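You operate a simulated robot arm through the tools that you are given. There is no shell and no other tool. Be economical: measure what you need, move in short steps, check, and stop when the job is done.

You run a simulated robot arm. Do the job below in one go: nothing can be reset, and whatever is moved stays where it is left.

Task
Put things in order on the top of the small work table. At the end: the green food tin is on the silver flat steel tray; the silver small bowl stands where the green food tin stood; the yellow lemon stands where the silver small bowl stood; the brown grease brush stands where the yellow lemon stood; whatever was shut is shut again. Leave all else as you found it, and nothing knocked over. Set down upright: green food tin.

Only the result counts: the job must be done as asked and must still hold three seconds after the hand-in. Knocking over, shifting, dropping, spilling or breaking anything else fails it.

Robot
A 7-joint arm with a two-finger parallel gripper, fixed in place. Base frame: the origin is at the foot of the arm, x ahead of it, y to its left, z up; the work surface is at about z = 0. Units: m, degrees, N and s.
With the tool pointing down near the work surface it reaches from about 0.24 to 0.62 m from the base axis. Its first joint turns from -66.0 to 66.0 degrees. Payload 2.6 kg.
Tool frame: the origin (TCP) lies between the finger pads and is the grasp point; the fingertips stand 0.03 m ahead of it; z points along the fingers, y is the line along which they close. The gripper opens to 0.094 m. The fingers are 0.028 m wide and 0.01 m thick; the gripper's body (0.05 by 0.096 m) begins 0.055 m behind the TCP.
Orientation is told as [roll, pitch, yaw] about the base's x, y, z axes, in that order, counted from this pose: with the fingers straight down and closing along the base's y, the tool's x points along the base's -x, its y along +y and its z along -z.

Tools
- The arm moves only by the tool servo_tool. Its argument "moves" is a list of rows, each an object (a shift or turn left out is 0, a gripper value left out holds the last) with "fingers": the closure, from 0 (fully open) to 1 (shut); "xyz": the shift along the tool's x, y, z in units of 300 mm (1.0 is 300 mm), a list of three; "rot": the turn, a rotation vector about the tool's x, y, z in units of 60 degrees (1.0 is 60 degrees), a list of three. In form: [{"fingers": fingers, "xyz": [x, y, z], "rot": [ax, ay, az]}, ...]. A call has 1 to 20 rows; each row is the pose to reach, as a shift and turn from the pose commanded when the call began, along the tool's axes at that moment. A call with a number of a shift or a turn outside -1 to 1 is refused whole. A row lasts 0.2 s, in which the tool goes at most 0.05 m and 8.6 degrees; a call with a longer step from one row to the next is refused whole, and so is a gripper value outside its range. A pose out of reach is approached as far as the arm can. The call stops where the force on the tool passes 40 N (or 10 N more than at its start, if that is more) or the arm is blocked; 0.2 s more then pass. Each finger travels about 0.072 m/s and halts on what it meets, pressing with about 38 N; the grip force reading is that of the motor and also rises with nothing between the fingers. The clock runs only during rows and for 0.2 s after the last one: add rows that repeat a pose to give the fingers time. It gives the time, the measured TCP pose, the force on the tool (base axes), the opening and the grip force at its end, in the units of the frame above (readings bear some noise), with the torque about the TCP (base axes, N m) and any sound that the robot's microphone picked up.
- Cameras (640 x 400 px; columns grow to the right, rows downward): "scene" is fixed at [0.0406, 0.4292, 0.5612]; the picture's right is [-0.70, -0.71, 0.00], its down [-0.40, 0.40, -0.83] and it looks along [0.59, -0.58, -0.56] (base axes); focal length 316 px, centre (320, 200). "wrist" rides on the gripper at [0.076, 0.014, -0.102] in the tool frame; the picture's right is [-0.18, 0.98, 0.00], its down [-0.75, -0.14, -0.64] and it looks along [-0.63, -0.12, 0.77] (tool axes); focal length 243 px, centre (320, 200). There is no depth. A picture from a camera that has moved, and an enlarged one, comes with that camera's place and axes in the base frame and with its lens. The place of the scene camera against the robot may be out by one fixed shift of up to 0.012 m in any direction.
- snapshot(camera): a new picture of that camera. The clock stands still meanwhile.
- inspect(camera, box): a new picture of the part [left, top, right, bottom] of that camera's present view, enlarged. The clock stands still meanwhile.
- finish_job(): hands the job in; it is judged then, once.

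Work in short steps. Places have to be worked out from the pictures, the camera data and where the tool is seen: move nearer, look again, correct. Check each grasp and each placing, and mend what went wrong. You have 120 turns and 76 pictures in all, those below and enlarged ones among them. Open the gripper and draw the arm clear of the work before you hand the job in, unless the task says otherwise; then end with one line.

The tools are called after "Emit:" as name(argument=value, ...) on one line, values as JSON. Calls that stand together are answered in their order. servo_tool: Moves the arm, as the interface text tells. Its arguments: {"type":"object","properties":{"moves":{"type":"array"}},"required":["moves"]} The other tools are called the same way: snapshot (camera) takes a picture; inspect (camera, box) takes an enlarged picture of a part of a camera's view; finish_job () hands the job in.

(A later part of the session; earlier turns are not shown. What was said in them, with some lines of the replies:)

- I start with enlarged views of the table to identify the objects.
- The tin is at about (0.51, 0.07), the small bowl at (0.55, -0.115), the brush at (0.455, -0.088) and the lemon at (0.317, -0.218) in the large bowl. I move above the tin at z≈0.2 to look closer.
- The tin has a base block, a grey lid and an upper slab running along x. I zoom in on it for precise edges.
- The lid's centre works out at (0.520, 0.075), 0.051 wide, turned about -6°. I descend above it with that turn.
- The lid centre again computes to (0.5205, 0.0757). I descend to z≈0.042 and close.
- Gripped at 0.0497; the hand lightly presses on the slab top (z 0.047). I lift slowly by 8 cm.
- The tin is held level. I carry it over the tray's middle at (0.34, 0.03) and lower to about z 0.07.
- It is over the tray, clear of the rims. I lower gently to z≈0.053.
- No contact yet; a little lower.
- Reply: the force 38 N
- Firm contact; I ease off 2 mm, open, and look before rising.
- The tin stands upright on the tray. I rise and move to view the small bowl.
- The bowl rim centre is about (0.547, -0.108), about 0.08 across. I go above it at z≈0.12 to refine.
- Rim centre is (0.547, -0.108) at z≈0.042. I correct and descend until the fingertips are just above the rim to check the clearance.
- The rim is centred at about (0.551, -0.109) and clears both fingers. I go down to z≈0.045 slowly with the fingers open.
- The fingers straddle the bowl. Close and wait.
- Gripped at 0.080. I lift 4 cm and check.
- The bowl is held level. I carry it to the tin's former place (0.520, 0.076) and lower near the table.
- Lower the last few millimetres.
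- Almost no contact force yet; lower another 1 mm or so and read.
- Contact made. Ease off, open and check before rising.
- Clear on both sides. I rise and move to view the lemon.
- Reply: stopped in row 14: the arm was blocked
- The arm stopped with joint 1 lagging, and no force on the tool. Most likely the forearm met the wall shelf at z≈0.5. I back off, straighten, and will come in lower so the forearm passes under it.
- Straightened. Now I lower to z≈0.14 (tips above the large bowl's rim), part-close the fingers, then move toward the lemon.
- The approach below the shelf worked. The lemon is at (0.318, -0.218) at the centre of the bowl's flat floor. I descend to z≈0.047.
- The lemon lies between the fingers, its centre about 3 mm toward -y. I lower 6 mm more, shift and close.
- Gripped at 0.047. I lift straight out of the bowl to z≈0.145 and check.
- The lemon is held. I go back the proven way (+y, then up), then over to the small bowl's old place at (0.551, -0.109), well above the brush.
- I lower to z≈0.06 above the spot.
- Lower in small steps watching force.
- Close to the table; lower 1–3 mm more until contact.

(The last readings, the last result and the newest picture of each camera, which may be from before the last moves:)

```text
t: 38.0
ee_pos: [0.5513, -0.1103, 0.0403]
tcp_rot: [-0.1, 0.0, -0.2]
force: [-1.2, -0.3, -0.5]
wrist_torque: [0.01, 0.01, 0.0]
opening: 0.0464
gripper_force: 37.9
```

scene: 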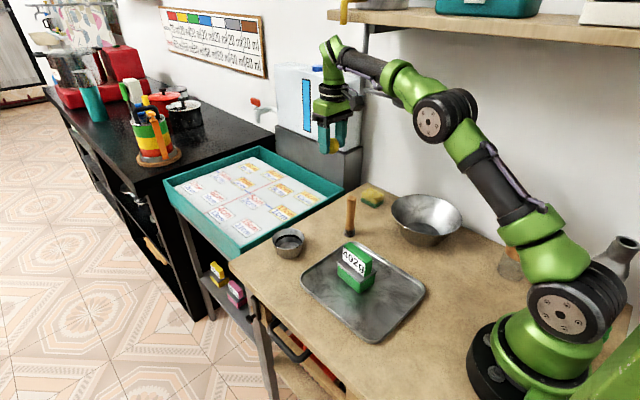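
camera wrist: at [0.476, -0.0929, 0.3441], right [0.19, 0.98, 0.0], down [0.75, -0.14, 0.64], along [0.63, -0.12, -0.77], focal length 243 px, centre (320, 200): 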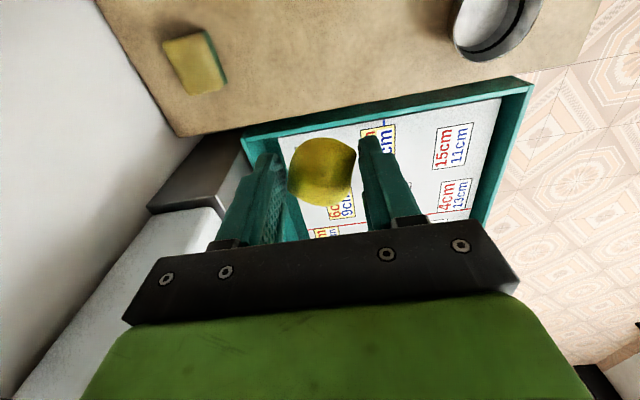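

Emit:
servo_tool(moves=[{"xyz": [0, 0, 0.004]}, {"xyz": [0, 0, 0.008]}, {"xyz": [0, 0, 0.008]}])

Emit:
inspect(camera="scene", box=[290, 180, 370, 230])

```text
t: 38.8
ee_pos: [0.5516, -0.1105, 0.0373]
tcp_rot: [0.0, 0.0, -0.2]
force: [-0.1, -0.6, 0.1]
wrist_torque: [-0.03, 0.0, -0.02]
opening: 0.0464
gripper_force: 38.3
```

```text
8.00 times, centred on (330, 205) of scene
camera zoom: at [0.0406, 0.4292, 0.5612], right [-0.7, -0.71, 0.0], down [-0.4, 0.4, -0.83], along [0.59, -0.58, -0.56], focal length 2531 px, centre (240, 160)
```

zoom: 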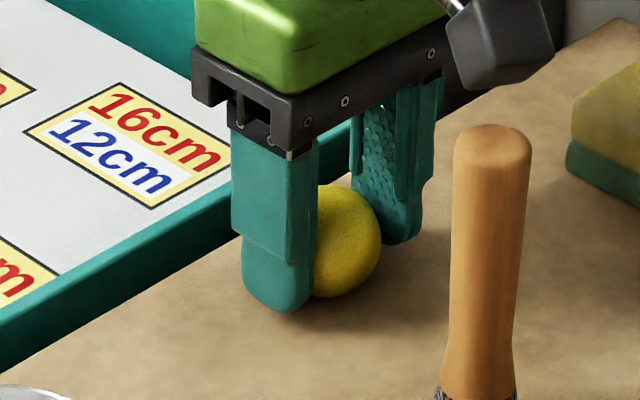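

Emit:
servo_tool(moves=[{"xyz": [0, 0, 0.003]}, {"xyz": [0, 0, 0.007]}, {"xyz": [0, 0, 0.007]}])

```text
t: 39.6
ee_pos: [0.5516, -0.1094, 0.0356]
tcp_rot: [-0.1, -0.1, -0.2]
force: [-2.3, 0.9, 9.5]
wrist_torque: [0.04, 0.05, -0.05]
opening: 0.0467
gripper_force: 38.5
```

Contact (9.5 N). Ease off half a millimetre and open gently.

Emit:
servo_tool(moves=[{"xyz": [0, 0, -0.002]}, {"xyz": [0, 0, -0.002]}, {"fingers": 0.48, "xyz": [0, 0, -0.002]}, {"fingers": 0.42, "xyz": [0, 0, -0.002]}, {"fingers": 0.3, "xyz": [0, 0, -0.002]}, {"xyz": [0, 0, -0.002]}, {"xyz": [0, 0, -0.002]}])

Emit:
snapshot(camera="wrist")

Emit:
inspect(camera="scene", box=[290, 180, 370, 230])

```text
t: 41.2
ee_pos: [0.5524, -0.1099, 0.0367]
tcp_rot: [-0.2, 0.0, -0.2]
force: [0.4, -0.4, -0.1]
wrist_torque: [0.02, -0.03, 0.02]
opening: 0.0661
gripper_force: 0.0
```

```text
33 pictures are left
camera wrist: at [0.4744, -0.0947, 0.1385], right [0.19, 0.98, 0.0], down [0.75, -0.14, 0.64], along [0.63, -0.12, -0.77], focal length 243 px, centre (320, 200)
```

wrist: 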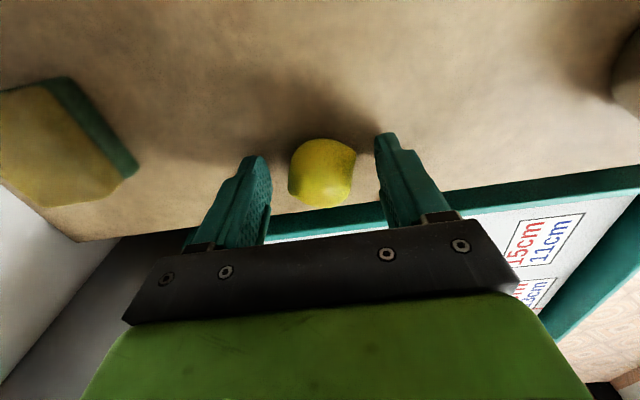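

```text
8.00 times, centred on (330, 205) of scene
camera zoom: at [0.0406, 0.4292, 0.5612], right [-0.7, -0.71, 0.0], down [-0.4, 0.4, -0.83], along [0.59, -0.58, -0.56], focal length 2531 px, centre (240, 160)
```

zoom: 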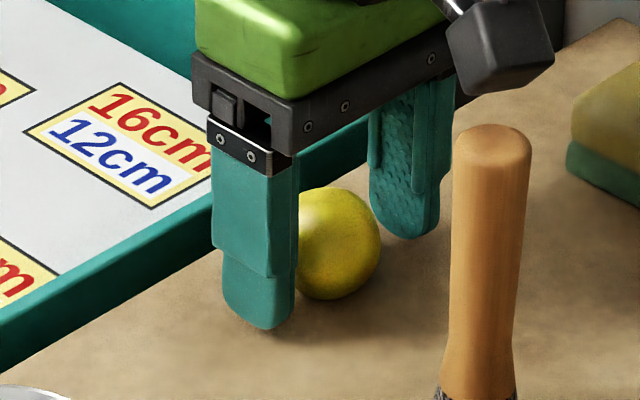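

The lemon stays at (0.550, -0.108). I rise, then move above the brush to look.

Emit:
servo_tool(moves=[{"xyz": [0, 0, -0.05]}, {"xyz": [0, 0, -0.18]}, {"xyz": [0, 0, -0.33]}, {"xyz": [0, 0, -0.48]}, {"fingers": 0, "xyz": [0, 0, -0.6]}, {"xyz": [0.12, 0.025, -0.6]}, {"xyz": [0.24, 0.05, -0.6]}, {"xyz": [0.36, 0.08, -0.6]}, {"xyz": [0.36, 0.08, -0.6]}])

Emit:
snapshot(camera="wrist")

Emit:
inspect(camera="scene", box=[290, 150, 418, 240])

```text
t: 43.2
ee_pos: [0.4431, -0.0863, 0.2165]
tcp_rot: [-0.1, 0.0, -0.2]
force: [0.4, -0.2, 0.2]
wrist_torque: [0.01, -0.01, 0.02]
opening: 0.0941
gripper_force: 0.1
```

```text
31 pictures are left
camera wrist: at [0.3662, -0.0694, 0.3194], right [0.19, 0.98, 0.0], down [0.75, -0.14, 0.64], along [0.63, -0.12, -0.77], focal length 243 px, centre (320, 200)
```

wrist: 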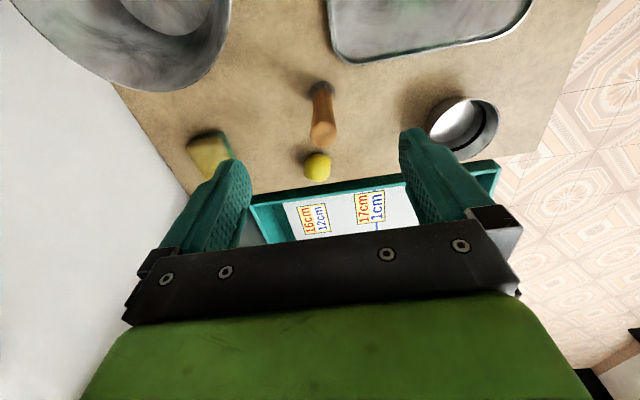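

```text
4.44 times, centred on (354, 195) of scene
camera zoom: at [0.0406, 0.4292, 0.5612], right [-0.7, -0.71, 0.0], down [-0.4, 0.4, -0.83], along [0.59, -0.58, -0.56], focal length 1406 px, centre (169, 222)
```

zoom: 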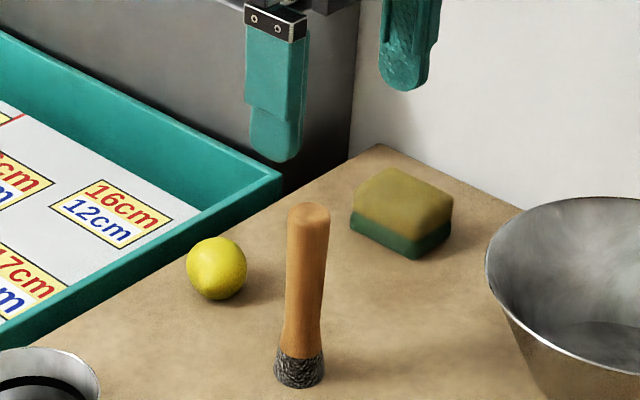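

The brush stands at (0.4545, -0.085), about 0.115 tall. I descend over it to z≈0.067 (hand body still above its top) with the fingers wide.

Emit:
servo_tool(moves=[{"xyz": [-0.038, 0.004, 0.08]}, {"xyz": [-0.038, 0.004, 0.2]}, {"xyz": [-0.038, 0.004, 0.32]}, {"xyz": [-0.038, 0.004, 0.42]}, {"xyz": [-0.038, 0.004, 0.495]}, {"xyz": [-0.038, 0.004, 0.495]}])

Emit:
snapshot(camera="wrist")

Emit:
inspect(camera="scene", box=[290, 160, 418, 250])

```text
t: 44.6
ee_pos: [0.4541, -0.086, 0.0677]
tcp_rot: [-0.1, 0.0, -0.3]
force: [0.4, 0.3, -0.6]
wrist_torque: [-0.02, 0.01, 0.0]
opening: 0.0939
gripper_force: 0.1
```

```text
29 pictures are left
camera wrist: at [0.3768, -0.0708, 0.1713], right [0.19, 0.98, 0.0], down [0.75, -0.14, 0.64], along [0.63, -0.12, -0.77], focal length 243 px, centre (320, 200)
```

wrist: 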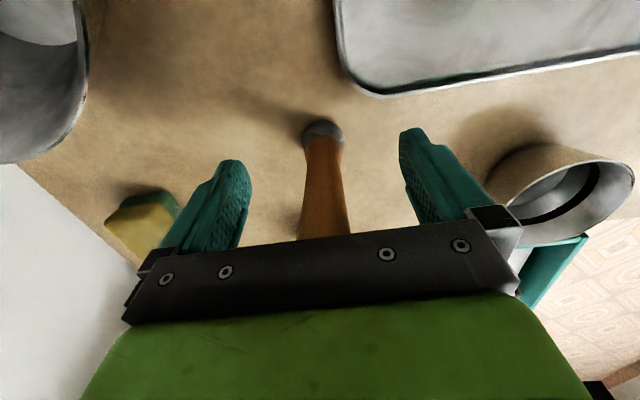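

```text
4.44 times, centred on (354, 205) of scene
camera zoom: at [0.0406, 0.4292, 0.5612], right [-0.7, -0.71, 0.0], down [-0.4, 0.4, -0.83], along [0.59, -0.58, -0.56], focal length 1406 px, centre (169, 178)
```

zoom: 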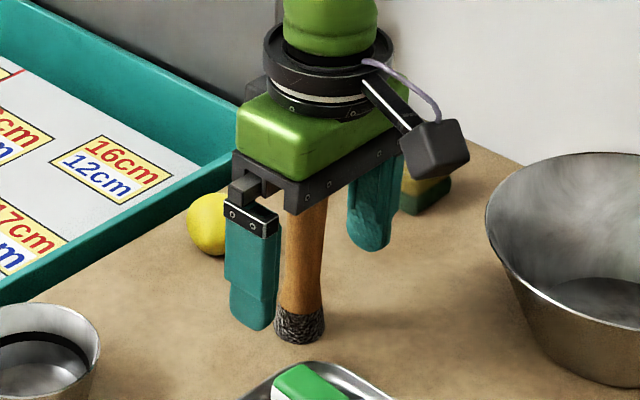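

The brush is centred between the fingers (about +1.5 mm in y). I adjust and close in steps.

Emit:
servo_tool(moves=[{"fingers": 0.5, "xyz": [0, 0.006, 0]}, {"xyz": [0, 0.006, 0]}, {"fingers": 0.65, "xyz": [0, 0.006, 0]}, {"fingers": 0.9, "xyz": [0, 0.006, 0]}, {"fingers": 1, "xyz": [0, 0.006, 0]}, {"xyz": [0, 0.006, 0]}, {"xyz": [0, 0.006, 0]}])

Emit:
snapshot(camera="wrist")

```text
t: 46.2
ee_pos: [0.4536, -0.0831, 0.0698]
tcp_rot: [-0.1, 0.0, -0.2]
force: [1.5, 0.6, -0.1]
wrist_torque: [0.01, 0.02, 0.01]
opening: 0.0251
gripper_force: 38.1
```

```text
27 pictures are left
camera wrist: at [0.3768, -0.0682, 0.1717], right [0.19, 0.98, 0.0], down [0.75, -0.14, 0.64], along [0.63, -0.12, -0.77], focal length 243 px, centre (320, 200)
```

wrist: 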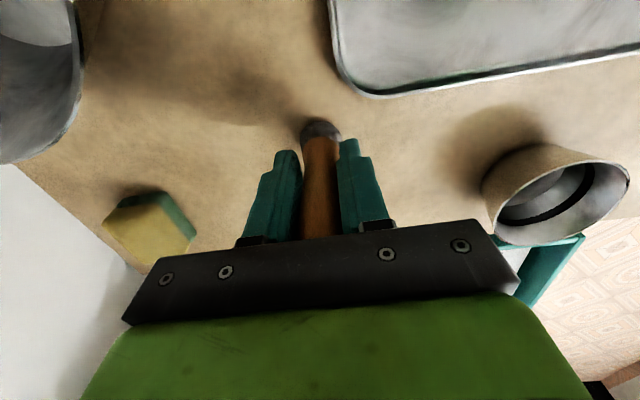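

Gripped at 0.025, vertical. I lift to z≈0.16 and move toward the large bowl in low flight.

Emit:
servo_tool(moves=[{"xyz": [0, 0, -0.05]}, {"xyz": [0, 0, -0.15]}, {"xyz": [0, 0, -0.25]}, {"xyz": [0, 0, -0.305]}, {"xyz": [0.09, -0.09, -0.305]}, {"xyz": [0.18, -0.179, -0.305]}, {"xyz": [0.18, -0.179, -0.305]}])

Emit:
inspect(camera="scene", box=[320, 100, 480, 250])

Emit:
snapshot(camera="wrist")

```text
t: 47.8
ee_pos: [0.4006, -0.1355, 0.1598]
tcp_rot: [-0.1, -0.1, -0.2]
force: [-1.1, 0.3, -0.4]
wrist_torque: [0.0, -0.05, 0.0]
opening: 0.0249
gripper_force: 38.1
```

```text
2.67 times, centred on (400, 175) of scene
camera zoom: at [0.0406, 0.4292, 0.5612], right [-0.7, -0.71, 0.0], down [-0.4, 0.4, -0.83], along [0.59, -0.58, -0.56], focal length 844 px, centre (107, 267)
```

zoom: 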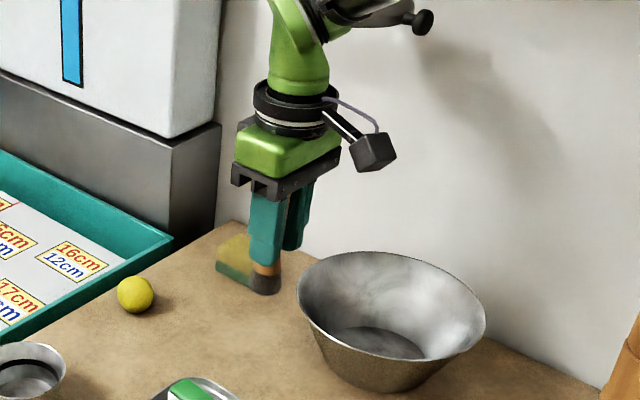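

```text
25 pictures are left
camera wrist: at [0.3242, -0.1193, 0.2626], right [0.19, 0.98, 0.0], down [0.75, -0.14, 0.64], along [0.63, -0.12, -0.77], focal length 243 px, centre (320, 200)
```

wrist: 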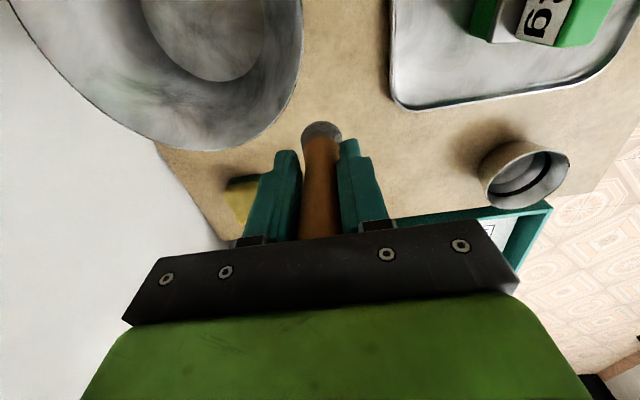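

The brush base is at ~0.09, the rim ~0.07. I raise 8 mm for margin and move over the bowl centre.

Emit:
servo_tool(moves=[{"xyz": [0, 0, -0.027]}, {"xyz": [0.07, -0.068, -0.027]}, {"xyz": [0.14, -0.136, -0.027]}, {"xyz": [0.21, -0.205, -0.027]}, {"xyz": [0.275, -0.273, -0.027]}, {"xyz": [0.275, -0.273, -0.027]}])

Emit:
inspect(camera="scene", box=[340, 100, 500, 250])

Emit:
snapshot(camera="wrist")

```text
t: 49.2
ee_pos: [0.3157, -0.2164, 0.1643]
tcp_rot: [-0.1, 0.0, -0.1]
force: [-0.2, 0.4, -0.6]
wrist_torque: [0.02, 0.02, -0.04]
opening: 0.0239
gripper_force: 38.0
```

```text
2.67 times, centred on (420, 175) of scene
camera zoom: at [0.0407, 0.4293, 0.5611], right [-0.7, -0.71, 0.0], down [-0.4, 0.4, -0.83], along [0.59, -0.58, -0.56], focal length 844 px, centre (53, 267)
```

zoom: 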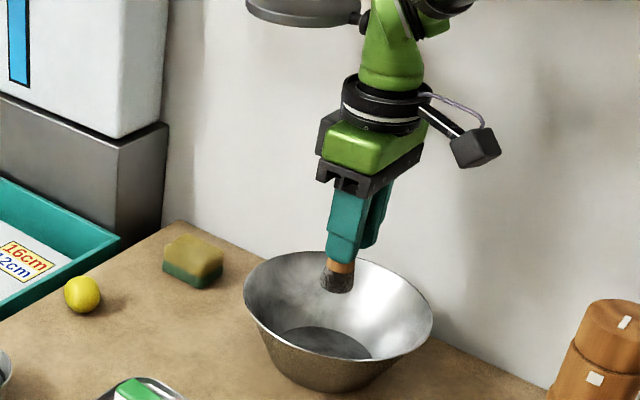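

```text
23 pictures are left
camera wrist: at [0.2397, -0.2005, 0.2679], right [0.19, 0.98, 0.0], down [0.75, -0.14, 0.64], along [0.63, -0.12, -0.77], focal length 243 px, centre (320, 200)
```

wrist: 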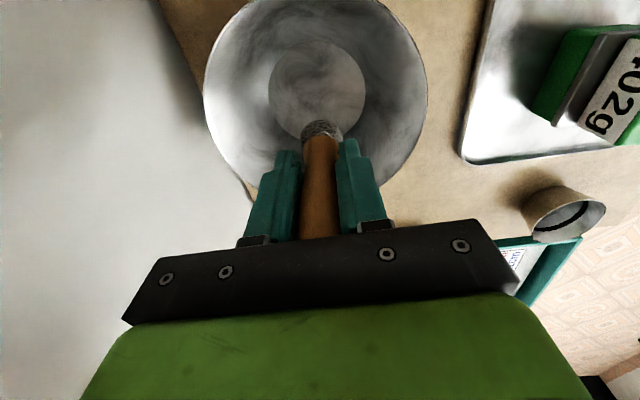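

Over the bowl centre. I lower to about 6 mm above the expected contact.

Emit:
servo_tool(moves=[{"xyz": [-0.004, -0.002, 0.08]}, {"xyz": [-0.004, -0.002, 0.16]}, {"xyz": [-0.004, -0.002, 0.23]}, {"xyz": [-0.004, -0.002, 0.28]}, {"xyz": [-0.004, -0.002, 0.28]}])

Emit:
inspect(camera="scene", box=[360, 140, 488, 260])

```text
t: 50.4
ee_pos: [0.3191, -0.2172, 0.0821]
tcp_rot: [0.0, 0.0, -0.2]
force: [0.1, 0.2, -0.1]
wrist_torque: [0.0, 0.0, 0.0]
opening: 0.0236
gripper_force: 38.4
```

```text
3.33 times, centred on (424, 200) of scene
camera zoom: at [0.0406, 0.4292, 0.5612], right [-0.7, -0.71, 0.0], down [-0.4, 0.4, -0.83], along [0.59, -0.58, -0.56], focal length 1055 px, centre (-27, 200)
```

zoom: 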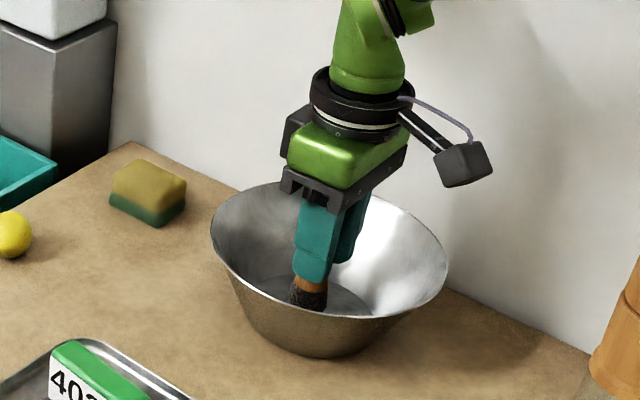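

Lower in small steps until contact.

Emit:
servo_tool(moves=[{"xyz": [0, 0, 0.01]}, {"xyz": [0, 0, 0.018]}, {"xyz": [0, 0, 0.018]}])

```text
t: 51.2
ee_pos: [0.3175, -0.2181, 0.0785]
tcp_rot: [-0.1, 0.0, -0.2]
force: [0.5, -0.8, 0.3]
wrist_torque: [-0.02, 0.03, -0.01]
opening: 0.0235
gripper_force: 38.2
```

Emit:
servo_tool(moves=[{"xyz": [0, 0, 0.005]}, {"xyz": [0, 0, 0.01]}, {"xyz": [0, 0, 0.01]}])

```text
t: 52.0
ee_pos: [0.3202, -0.2181, 0.0753]
tcp_rot: [-0.2, 0.0, -0.2]
force: [-0.5, 0.3, -1.0]
wrist_torque: [0.0, 0.0, 0.0]
opening: 0.0235
gripper_force: 38.5
```

Still no contact; another 2.5 mm.

Emit:
servo_tool(moves=[{"xyz": [0, 0, 0.004]}, {"xyz": [0, 0, 0.008]}, {"xyz": [0, 0, 0.008]}])

Emit:
snapshot(camera="wrist")

```text
t: 52.8
ee_pos: [0.3196, -0.2189, 0.0736]
tcp_rot: [-0.1, 0.0, -0.2]
force: [-0.2, -0.1, -0.2]
wrist_torque: [-0.03, -0.03, 0.0]
opening: 0.0235
gripper_force: 38.0
```

```text
21 pictures are left
camera wrist: at [0.2417, -0.2026, 0.1758], right [0.19, 0.98, 0.0], down [0.75, -0.14, 0.64], along [0.63, -0.12, -0.77], focal length 243 px, centre (320, 200)
```

wrist: 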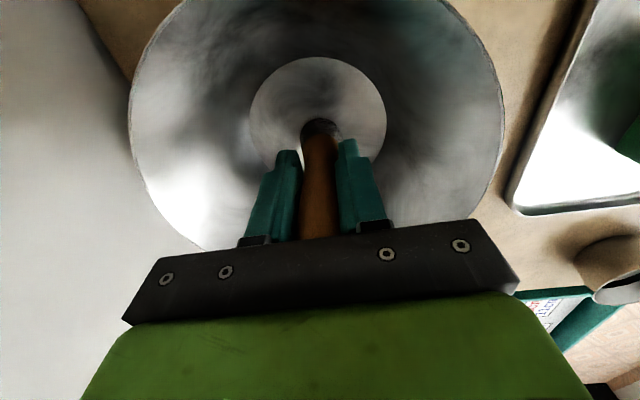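

The brush base is nearly at the floor near the bowl centre. Lower further in small steps.

Emit:
servo_tool(moves=[{"xyz": [-0.006, 0, 0.004]}, {"xyz": [-0.006, 0, 0.008]}, {"xyz": [-0.006, 0, 0.008]}])

```text
t: 53.6
ee_pos: [0.3225, -0.2198, 0.0712]
tcp_rot: [-0.2, -0.3, -0.2]
force: [-2.0, 2.2, 29.2]
wrist_torque: [0.03, -0.01, 0.01]
opening: 0.0231
gripper_force: 37.7
```

Contact. I ease off 1 mm and look at the tilt before release.

Emit:
servo_tool(moves=[{"xyz": [0, 0, -0.004]}, {"xyz": [0, 0, -0.004]}])

Emit:
inspect(camera="scene", box=[380, 160, 476, 250])

Emit:
inspect(camera="wrist", box=[220, 40, 420, 240])

```text
t: 54.2
ee_pos: [0.3213, -0.2186, 0.0713]
tcp_rot: [-0.2, -0.1, -0.1]
force: [7.0, -2.8, 15.8]
wrist_torque: [-0.1, -0.55, 0.03]
opening: 0.0229
gripper_force: 37.5
```

```text
4.44 times, centred on (428, 205) of scene
camera zoom: at [0.0406, 0.4293, 0.5611], right [-0.7, -0.71, 0.0], down [-0.4, 0.4, -0.83], along [0.59, -0.58, -0.56], focal length 1406 px, centre (-160, 178)
```

zoom: 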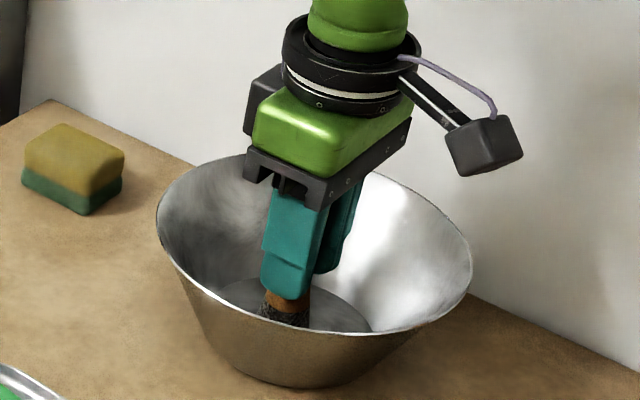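

```text
2.00 times, centred on (320, 140) of wrist
camera zoom: at [0.2442, -0.2031, 0.1746], right [0.19, 0.98, 0.0], down [0.75, -0.14, 0.64], along [0.63, -0.12, -0.76], focal length 485 px, centre (320, 320)
```

zoom: 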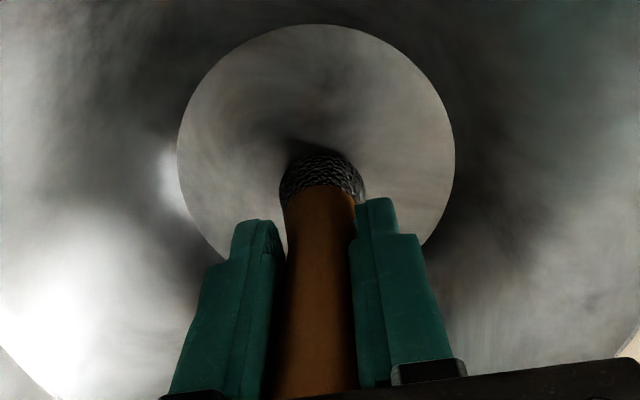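

The brush is vertical at about (0.321, -0.219). I ease off slightly more and open gently.

Emit:
servo_tool(moves=[{"xyz": [0, 0, -0.003]}, {"xyz": [0, 0, -0.003]}, {"fingers": 0.72, "xyz": [0, 0, -0.003]}, {"fingers": 0.6, "xyz": [0, 0, -0.003]}, {"fingers": 0.4, "xyz": [0, 0, -0.003]}, {"fingers": 0.2, "xyz": [0, 0, -0.003]}, {"xyz": [0, 0, -0.003]}, {"xyz": [0, 0, -0.003]}])

Emit:
snapshot(camera="wrist")

Emit:
inspect(camera="scene", box=[380, 160, 476, 250])

```text
t: 56.0
ee_pos: [0.3198, -0.218, 0.0731]
tcp_rot: [-0.2, 0.0, -0.3]
force: [-0.6, 0.5, 0.0]
wrist_torque: [0.0, -0.01, 0.02]
opening: 0.0751
gripper_force: 0.0
```

```text
18 pictures are left
camera wrist: at [0.2438, -0.2027, 0.1751], right [0.19, 0.98, 0.0], down [0.75, -0.14, 0.64], along [0.63, -0.12, -0.77], focal length 243 px, centre (320, 200)
```

wrist: 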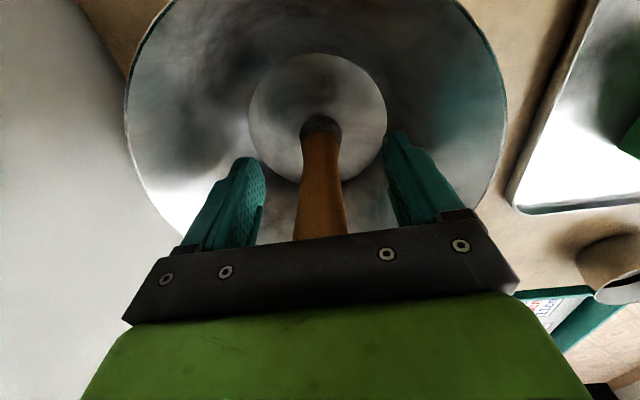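

```text
4.44 times, centred on (428, 205) of scene
camera zoom: at [0.0406, 0.4292, 0.5612], right [-0.7, -0.71, 0.0], down [-0.4, 0.4, -0.83], along [0.59, -0.58, -0.56], focal length 1406 px, centre (-160, 178)
```

zoom: 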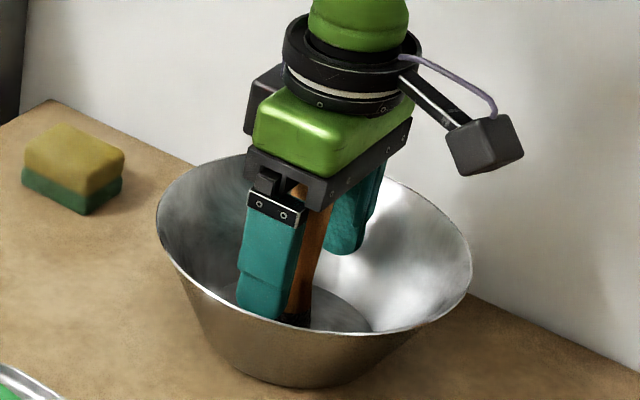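

The brush stands on its own. I rise vertically to z≈0.175 in small steps.

Emit:
servo_tool(moves=[{"xyz": [0, 0, -0.05]}, {"xyz": [0, 0, -0.12]}, {"xyz": [0, 0, -0.2]}, {"xyz": [0, 0, -0.28]}, {"xyz": [0, 0, -0.335]}, {"xyz": [0, 0, -0.335]}])

Emit:
inspect(camera="scene", box=[360, 120, 488, 250])

```text
t: 57.4
ee_pos: [0.3187, -0.2118, 0.1651]
tcp_rot: [0.7, 1.3, 0.1]
force: [0.1, -0.9, 0.0]
wrist_torque: [-0.07, 0.0, -0.01]
opening: 0.0752
gripper_force: 0.1
```

```text
3.08 times, centred on (424, 185) of scene
camera zoom: at [0.041, 0.4292, 0.5611], right [-0.7, -0.71, 0.0], down [-0.4, 0.4, -0.83], along [0.59, -0.58, -0.56], focal length 974 px, centre (0, 246)
```

zoom: 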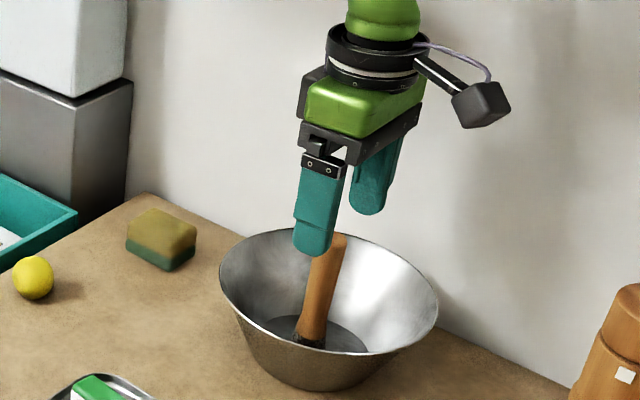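

The shelf begins to resist here (small tilt), so I leave along +x first, with the fingers straddling the brush, then +y, then up.

Emit:
servo_tool(moves=[{"xyz": [-0.03, 0.01, 0.012]}, {"xyz": [-0.1, 0.02, 0.012]}, {"xyz": [-0.19, 0.02, 0.012]}, {"xyz": [-0.27, 0.02, 0.012]}, {"xyz": [-0.27, 0.13, 0]}, {"xyz": [-0.27, 0.25, -0.05]}, {"xyz": [-0.27, 0.36, -0.1]}, {"xyz": [-0.3, 0.46, -0.2]}, {"xyz": [-0.33, 0.54, -0.32]}, {"xyz": [-0.35, 0.58, -0.45]}, {"xyz": [-0.35, 0.58, -0.58]}, {"xyz": [-0.35, 0.58, -0.58]}])

Emit:
snapshot(camera="scene")

Emit:
inspect(camera="wrist", box=[40, 0, 520, 220])

```text
t: 58.4
ee_pos: [0.325, -0.2074, 0.1724]
tcp_rot: [2.3, 4.8, -6.0]
force: [-0.6, 0.0, 0.1]
wrist_torque: [0.0, -0.03, 0.0]
opening: 0.0752
gripper_force: 0.1
stopped in row 5: the arm was blocked; the commanded pose is now the measured one
```

```text
15 pictures are left
```

scene: 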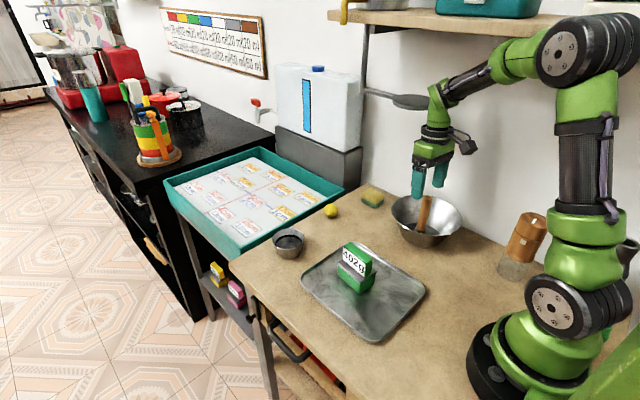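

```text
1.33 times, centred on (280, 110) of wrist
camera zoom: at [0.2588, -0.1901, 0.2818], right [0.29, 0.96, 0.02], down [0.78, -0.25, 0.57], along [0.55, -0.15, -0.82], focal length 324 px, centre (373, 320)
```

zoom: 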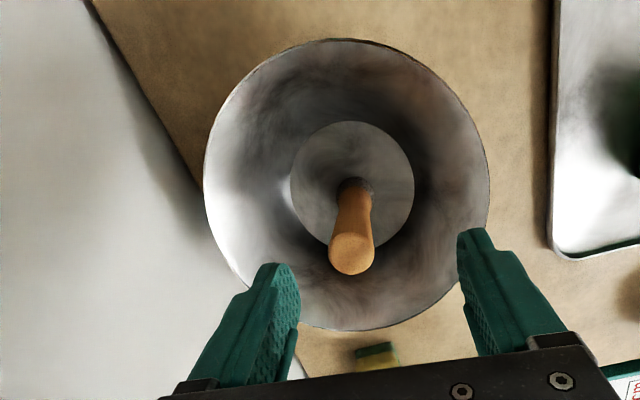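

Blocked again: the elbow appears to press against the shelf. Lowering frees it, so I go down ~2.7 cm, straightening, with the brush still between the open fingers.

Emit:
servo_tool(moves=[{"xyz": [0.003, -0.01, 0.03], "rot": [0.013, -0.027, -0.033]}, {"xyz": [0.006, -0.02, 0.06], "rot": [0.026, -0.053, -0.066]}, {"xyz": [0.01, -0.03, 0.09], "rot": [0.038, -0.08, -0.1]}, {"xyz": [0.01, -0.03, 0.09], "rot": [0.038, -0.08, -0.1]}])

Emit:
inspect(camera="scene", box=[360, 0, 640, 250])

```text
t: 59.4
ee_pos: [0.3323, -0.2109, 0.1425]
tcp_rot: [0.0, -1.1, 1.5]
force: [-0.2, -0.4, 0.4]
wrist_torque: [-0.03, 0.0, 0.01]
opening: 0.0753
gripper_force: 0.1
```

```text
1.60 times, centred on (500, 125) of scene
camera zoom: at [0.0407, 0.4293, 0.5611], right [-0.7, -0.71, 0.0], down [-0.4, 0.4, -0.83], along [0.59, -0.58, -0.56], focal length 506 px, centre (32, 320)
```

zoom: 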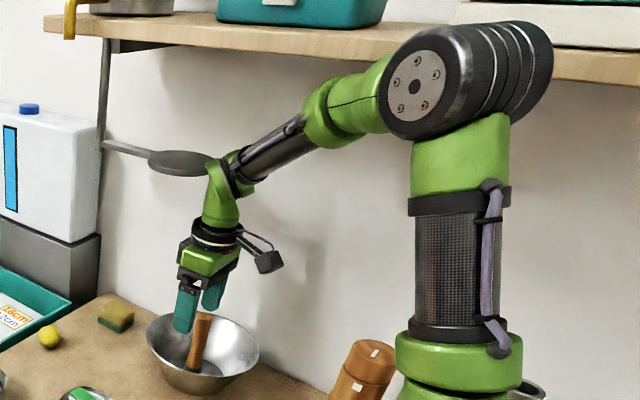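

Freed. I now move along +x at this height (fingers either side of the brush), then +y, checking.

Emit:
servo_tool(moves=[{"xyz": [-0.05, 0, 0]}, {"xyz": [-0.12, 0, 0]}, {"xyz": [-0.2, 0, 0]}, {"xyz": [-0.2, 0.08, 0]}, {"xyz": [-0.2, 0.2, 0]}, {"xyz": [-0.2, 0.33, 0]}, {"xyz": [-0.2, 0.33, 0]}])

Emit:
snapshot(camera="scene")

```text
t: 60.3
ee_pos: [0.3486, -0.1918, 0.1435]
tcp_rot: [1.9, 1.7, -0.4]
force: [0.4, 0.3, 1.0]
wrist_torque: [0.03, 0.04, -0.01]
opening: 0.075
gripper_force: 0.0
stopped in row 4: the arm was blocked; the commanded pose is now the measured one
```

```text
12 pictures are left
```

scene: 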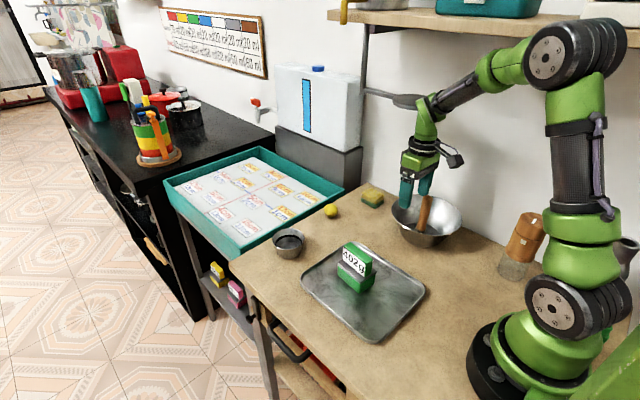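

The wrist link now meets the pan hanging out from the wall (about x 0.43, y -0.22, z 0.34). One finger is also near the brush, so I look before moving.

Emit:
snapshot(camera="wrist")

Emit:
inspect(camera="scene", box=[370, 140, 470, 250])

```text
11 pictures are left
camera wrist: at [0.2741, -0.1807, 0.2486], right [0.19, 0.98, 0.03], down [0.77, -0.17, 0.62], along [0.61, -0.1, -0.79], focal length 243 px, centre (320, 200)
```

wrist: 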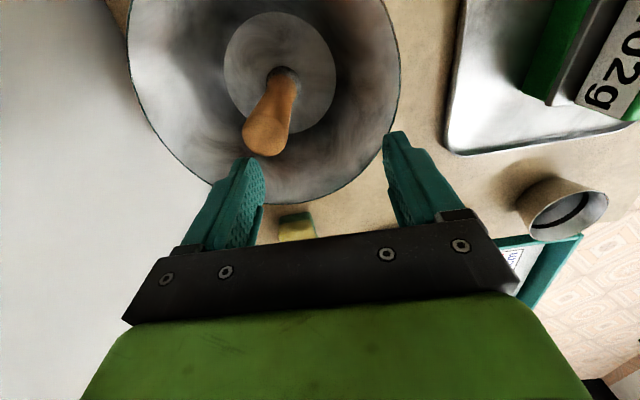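

```text
3.64 times, centred on (420, 195) of scene
camera zoom: at [0.0406, 0.4294, 0.561], right [-0.7, -0.71, 0.0], down [-0.4, 0.39, -0.83], along [0.59, -0.58, -0.56], focal length 1151 px, centre (-44, 218)
```

zoom: 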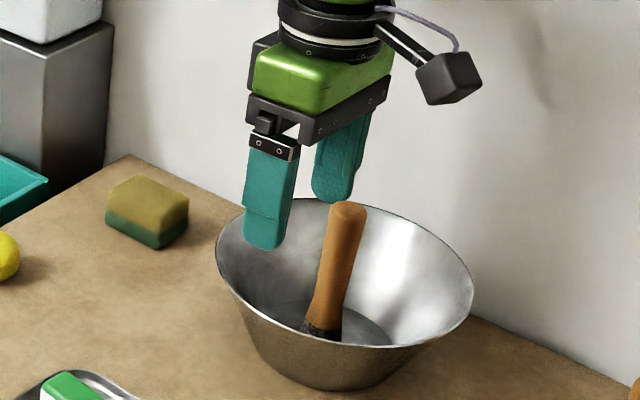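

The brush still stands free at (0.322, -0.217). I raise 2 cm so the tips clear its top, straightening only afterwards.

Emit:
servo_tool(moves=[{"xyz": [0, 0, -0.02]}, {"xyz": [0, 0, -0.045]}, {"xyz": [0, 0, -0.065]}, {"xyz": [0, 0, -0.065]}])

```text
t: 61.3
ee_pos: [0.3484, -0.2015, 0.1643]
tcp_rot: [1.4, 1.2, -1.3]
force: [-0.1, -3.1, 2.1]
wrist_torque: [0.27, 0.1, 0.01]
opening: 0.075
gripper_force: 0.0
```

A small side force and drift appeared; I check with a picture.

Emit:
snapshot(camera="scene")

Emit:
snapshot(camera="wrist")

```text
9 pictures are left
```

scene: 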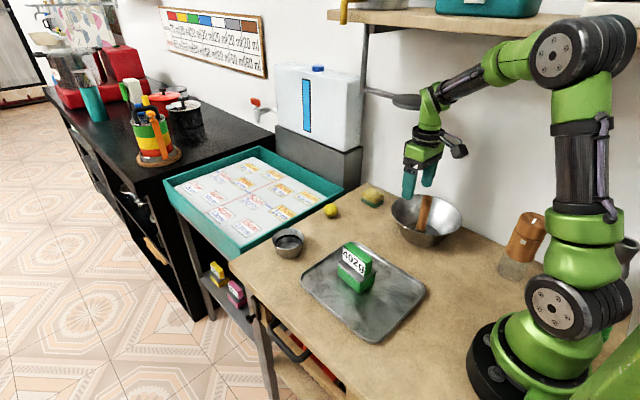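

```text
8 pictures are left
camera wrist: at [0.2739, -0.1879, 0.2691], right [0.21, 0.98, 0.02], down [0.76, -0.17, 0.62], along [0.61, -0.11, -0.78], focal length 243 px, centre (320, 200)
```

wrist: 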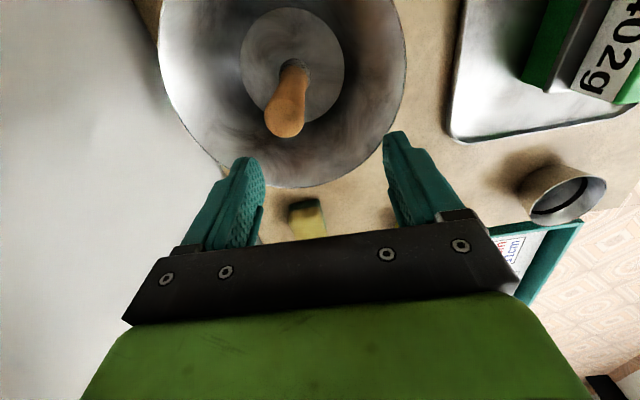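

The brush is untouched and the tips are now above it. I move +y away from the pan, straightening gradually.

Emit:
servo_tool(moves=[{"xyz": [0.01, 0.05, 0]}, {"xyz": [0.01, 0.13, 0], "rot": [0.01, -0.01, -0.01]}, {"xyz": [0.0, 0.23, 0], "rot": [0.023, -0.02, -0.02]}, {"xyz": [-0.03, 0.33, 0], "rot": [0.023, -0.02, -0.02]}, {"xyz": [-0.03, 0.33, 0], "rot": [0.023, -0.02, -0.02]}])

```text
t: 62.5
ee_pos: [0.3592, -0.0988, 0.1655]
tcp_rot: [0.4, 0.5, 0.3]
force: [0.5, 0.1, -0.5]
wrist_torque: [0.0, 0.01, 0.0]
opening: 0.0754
gripper_force: 0.0
```

Free. I rise and retreat toward the starting pose.

Emit:
servo_tool(moves=[{"xyz": [0, 0.02, -0.1]}, {"xyz": [-0.03, 0.06, -0.2]}, {"xyz": [-0.08, 0.1, -0.32]}, {"fingers": 0, "xyz": [-0.14, 0.15, -0.44]}, {"xyz": [-0.2, 0.19, -0.55]}, {"xyz": [-0.2, 0.19, -0.55]}])

Emit:
snapshot(camera="scene")

Emit:
inspect(camera="scene", box=[240, 170, 480, 330])

Emit:
snapshot(camera="wrist")

```text
t: 63.9
ee_pos: [0.4197, -0.0437, 0.3278]
tcp_rot: [0.4, 0.6, 0.4]
force: [-0.4, 0.4, 0.6]
wrist_torque: [0.0, 0.03, 0.01]
opening: 0.0938
gripper_force: 0.0
```

```text
7 pictures are left
```

scene: 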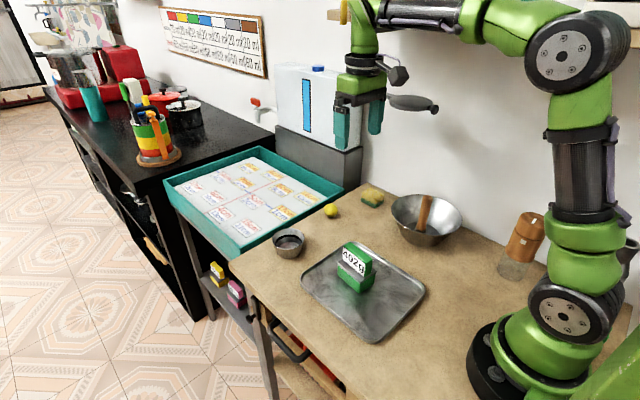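

```text
2.50 times, centred on (360, 250) of scene
camera zoom: at [0.0406, 0.4293, 0.5612], right [-0.7, -0.71, 0.0], down [-0.4, 0.4, -0.83], along [0.59, -0.58, -0.56], focal length 791 px, centre (220, 75)
```

zoom: 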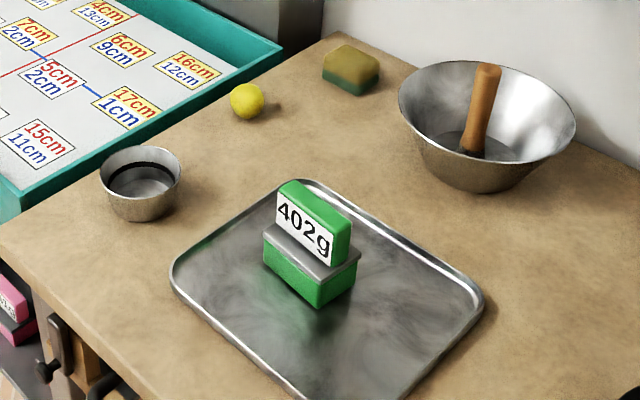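

```text
5 pictures are left
camera wrist: at [0.3437, -0.0293, 0.432], right [0.18, 0.98, 0.0], down [0.76, -0.14, 0.63], along [0.62, -0.11, -0.77], focal length 243 px, centre (320, 200)
```

wrist: 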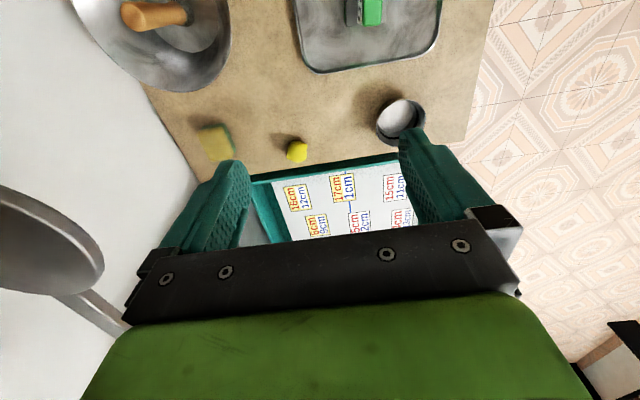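

All objects are at their targets: the tin is upright on the tray, and the large bowl, sponge, tray and pan sit where they were. The gripper is open and clear, so I hand in.

Emit:
finish_job()

```text
The job is handed in.
```

The job is handed in: the green tin is upright on the tray, the small bowl is where the tin stood, the lemon is where the bowl stood, and the brush is upright in the large bowl where the lemon was. The arm met what looked like the wall shelf and the hanging pan while working over the large bowl, but the final pictures show nothing else out of place. Nothing had to be opened.
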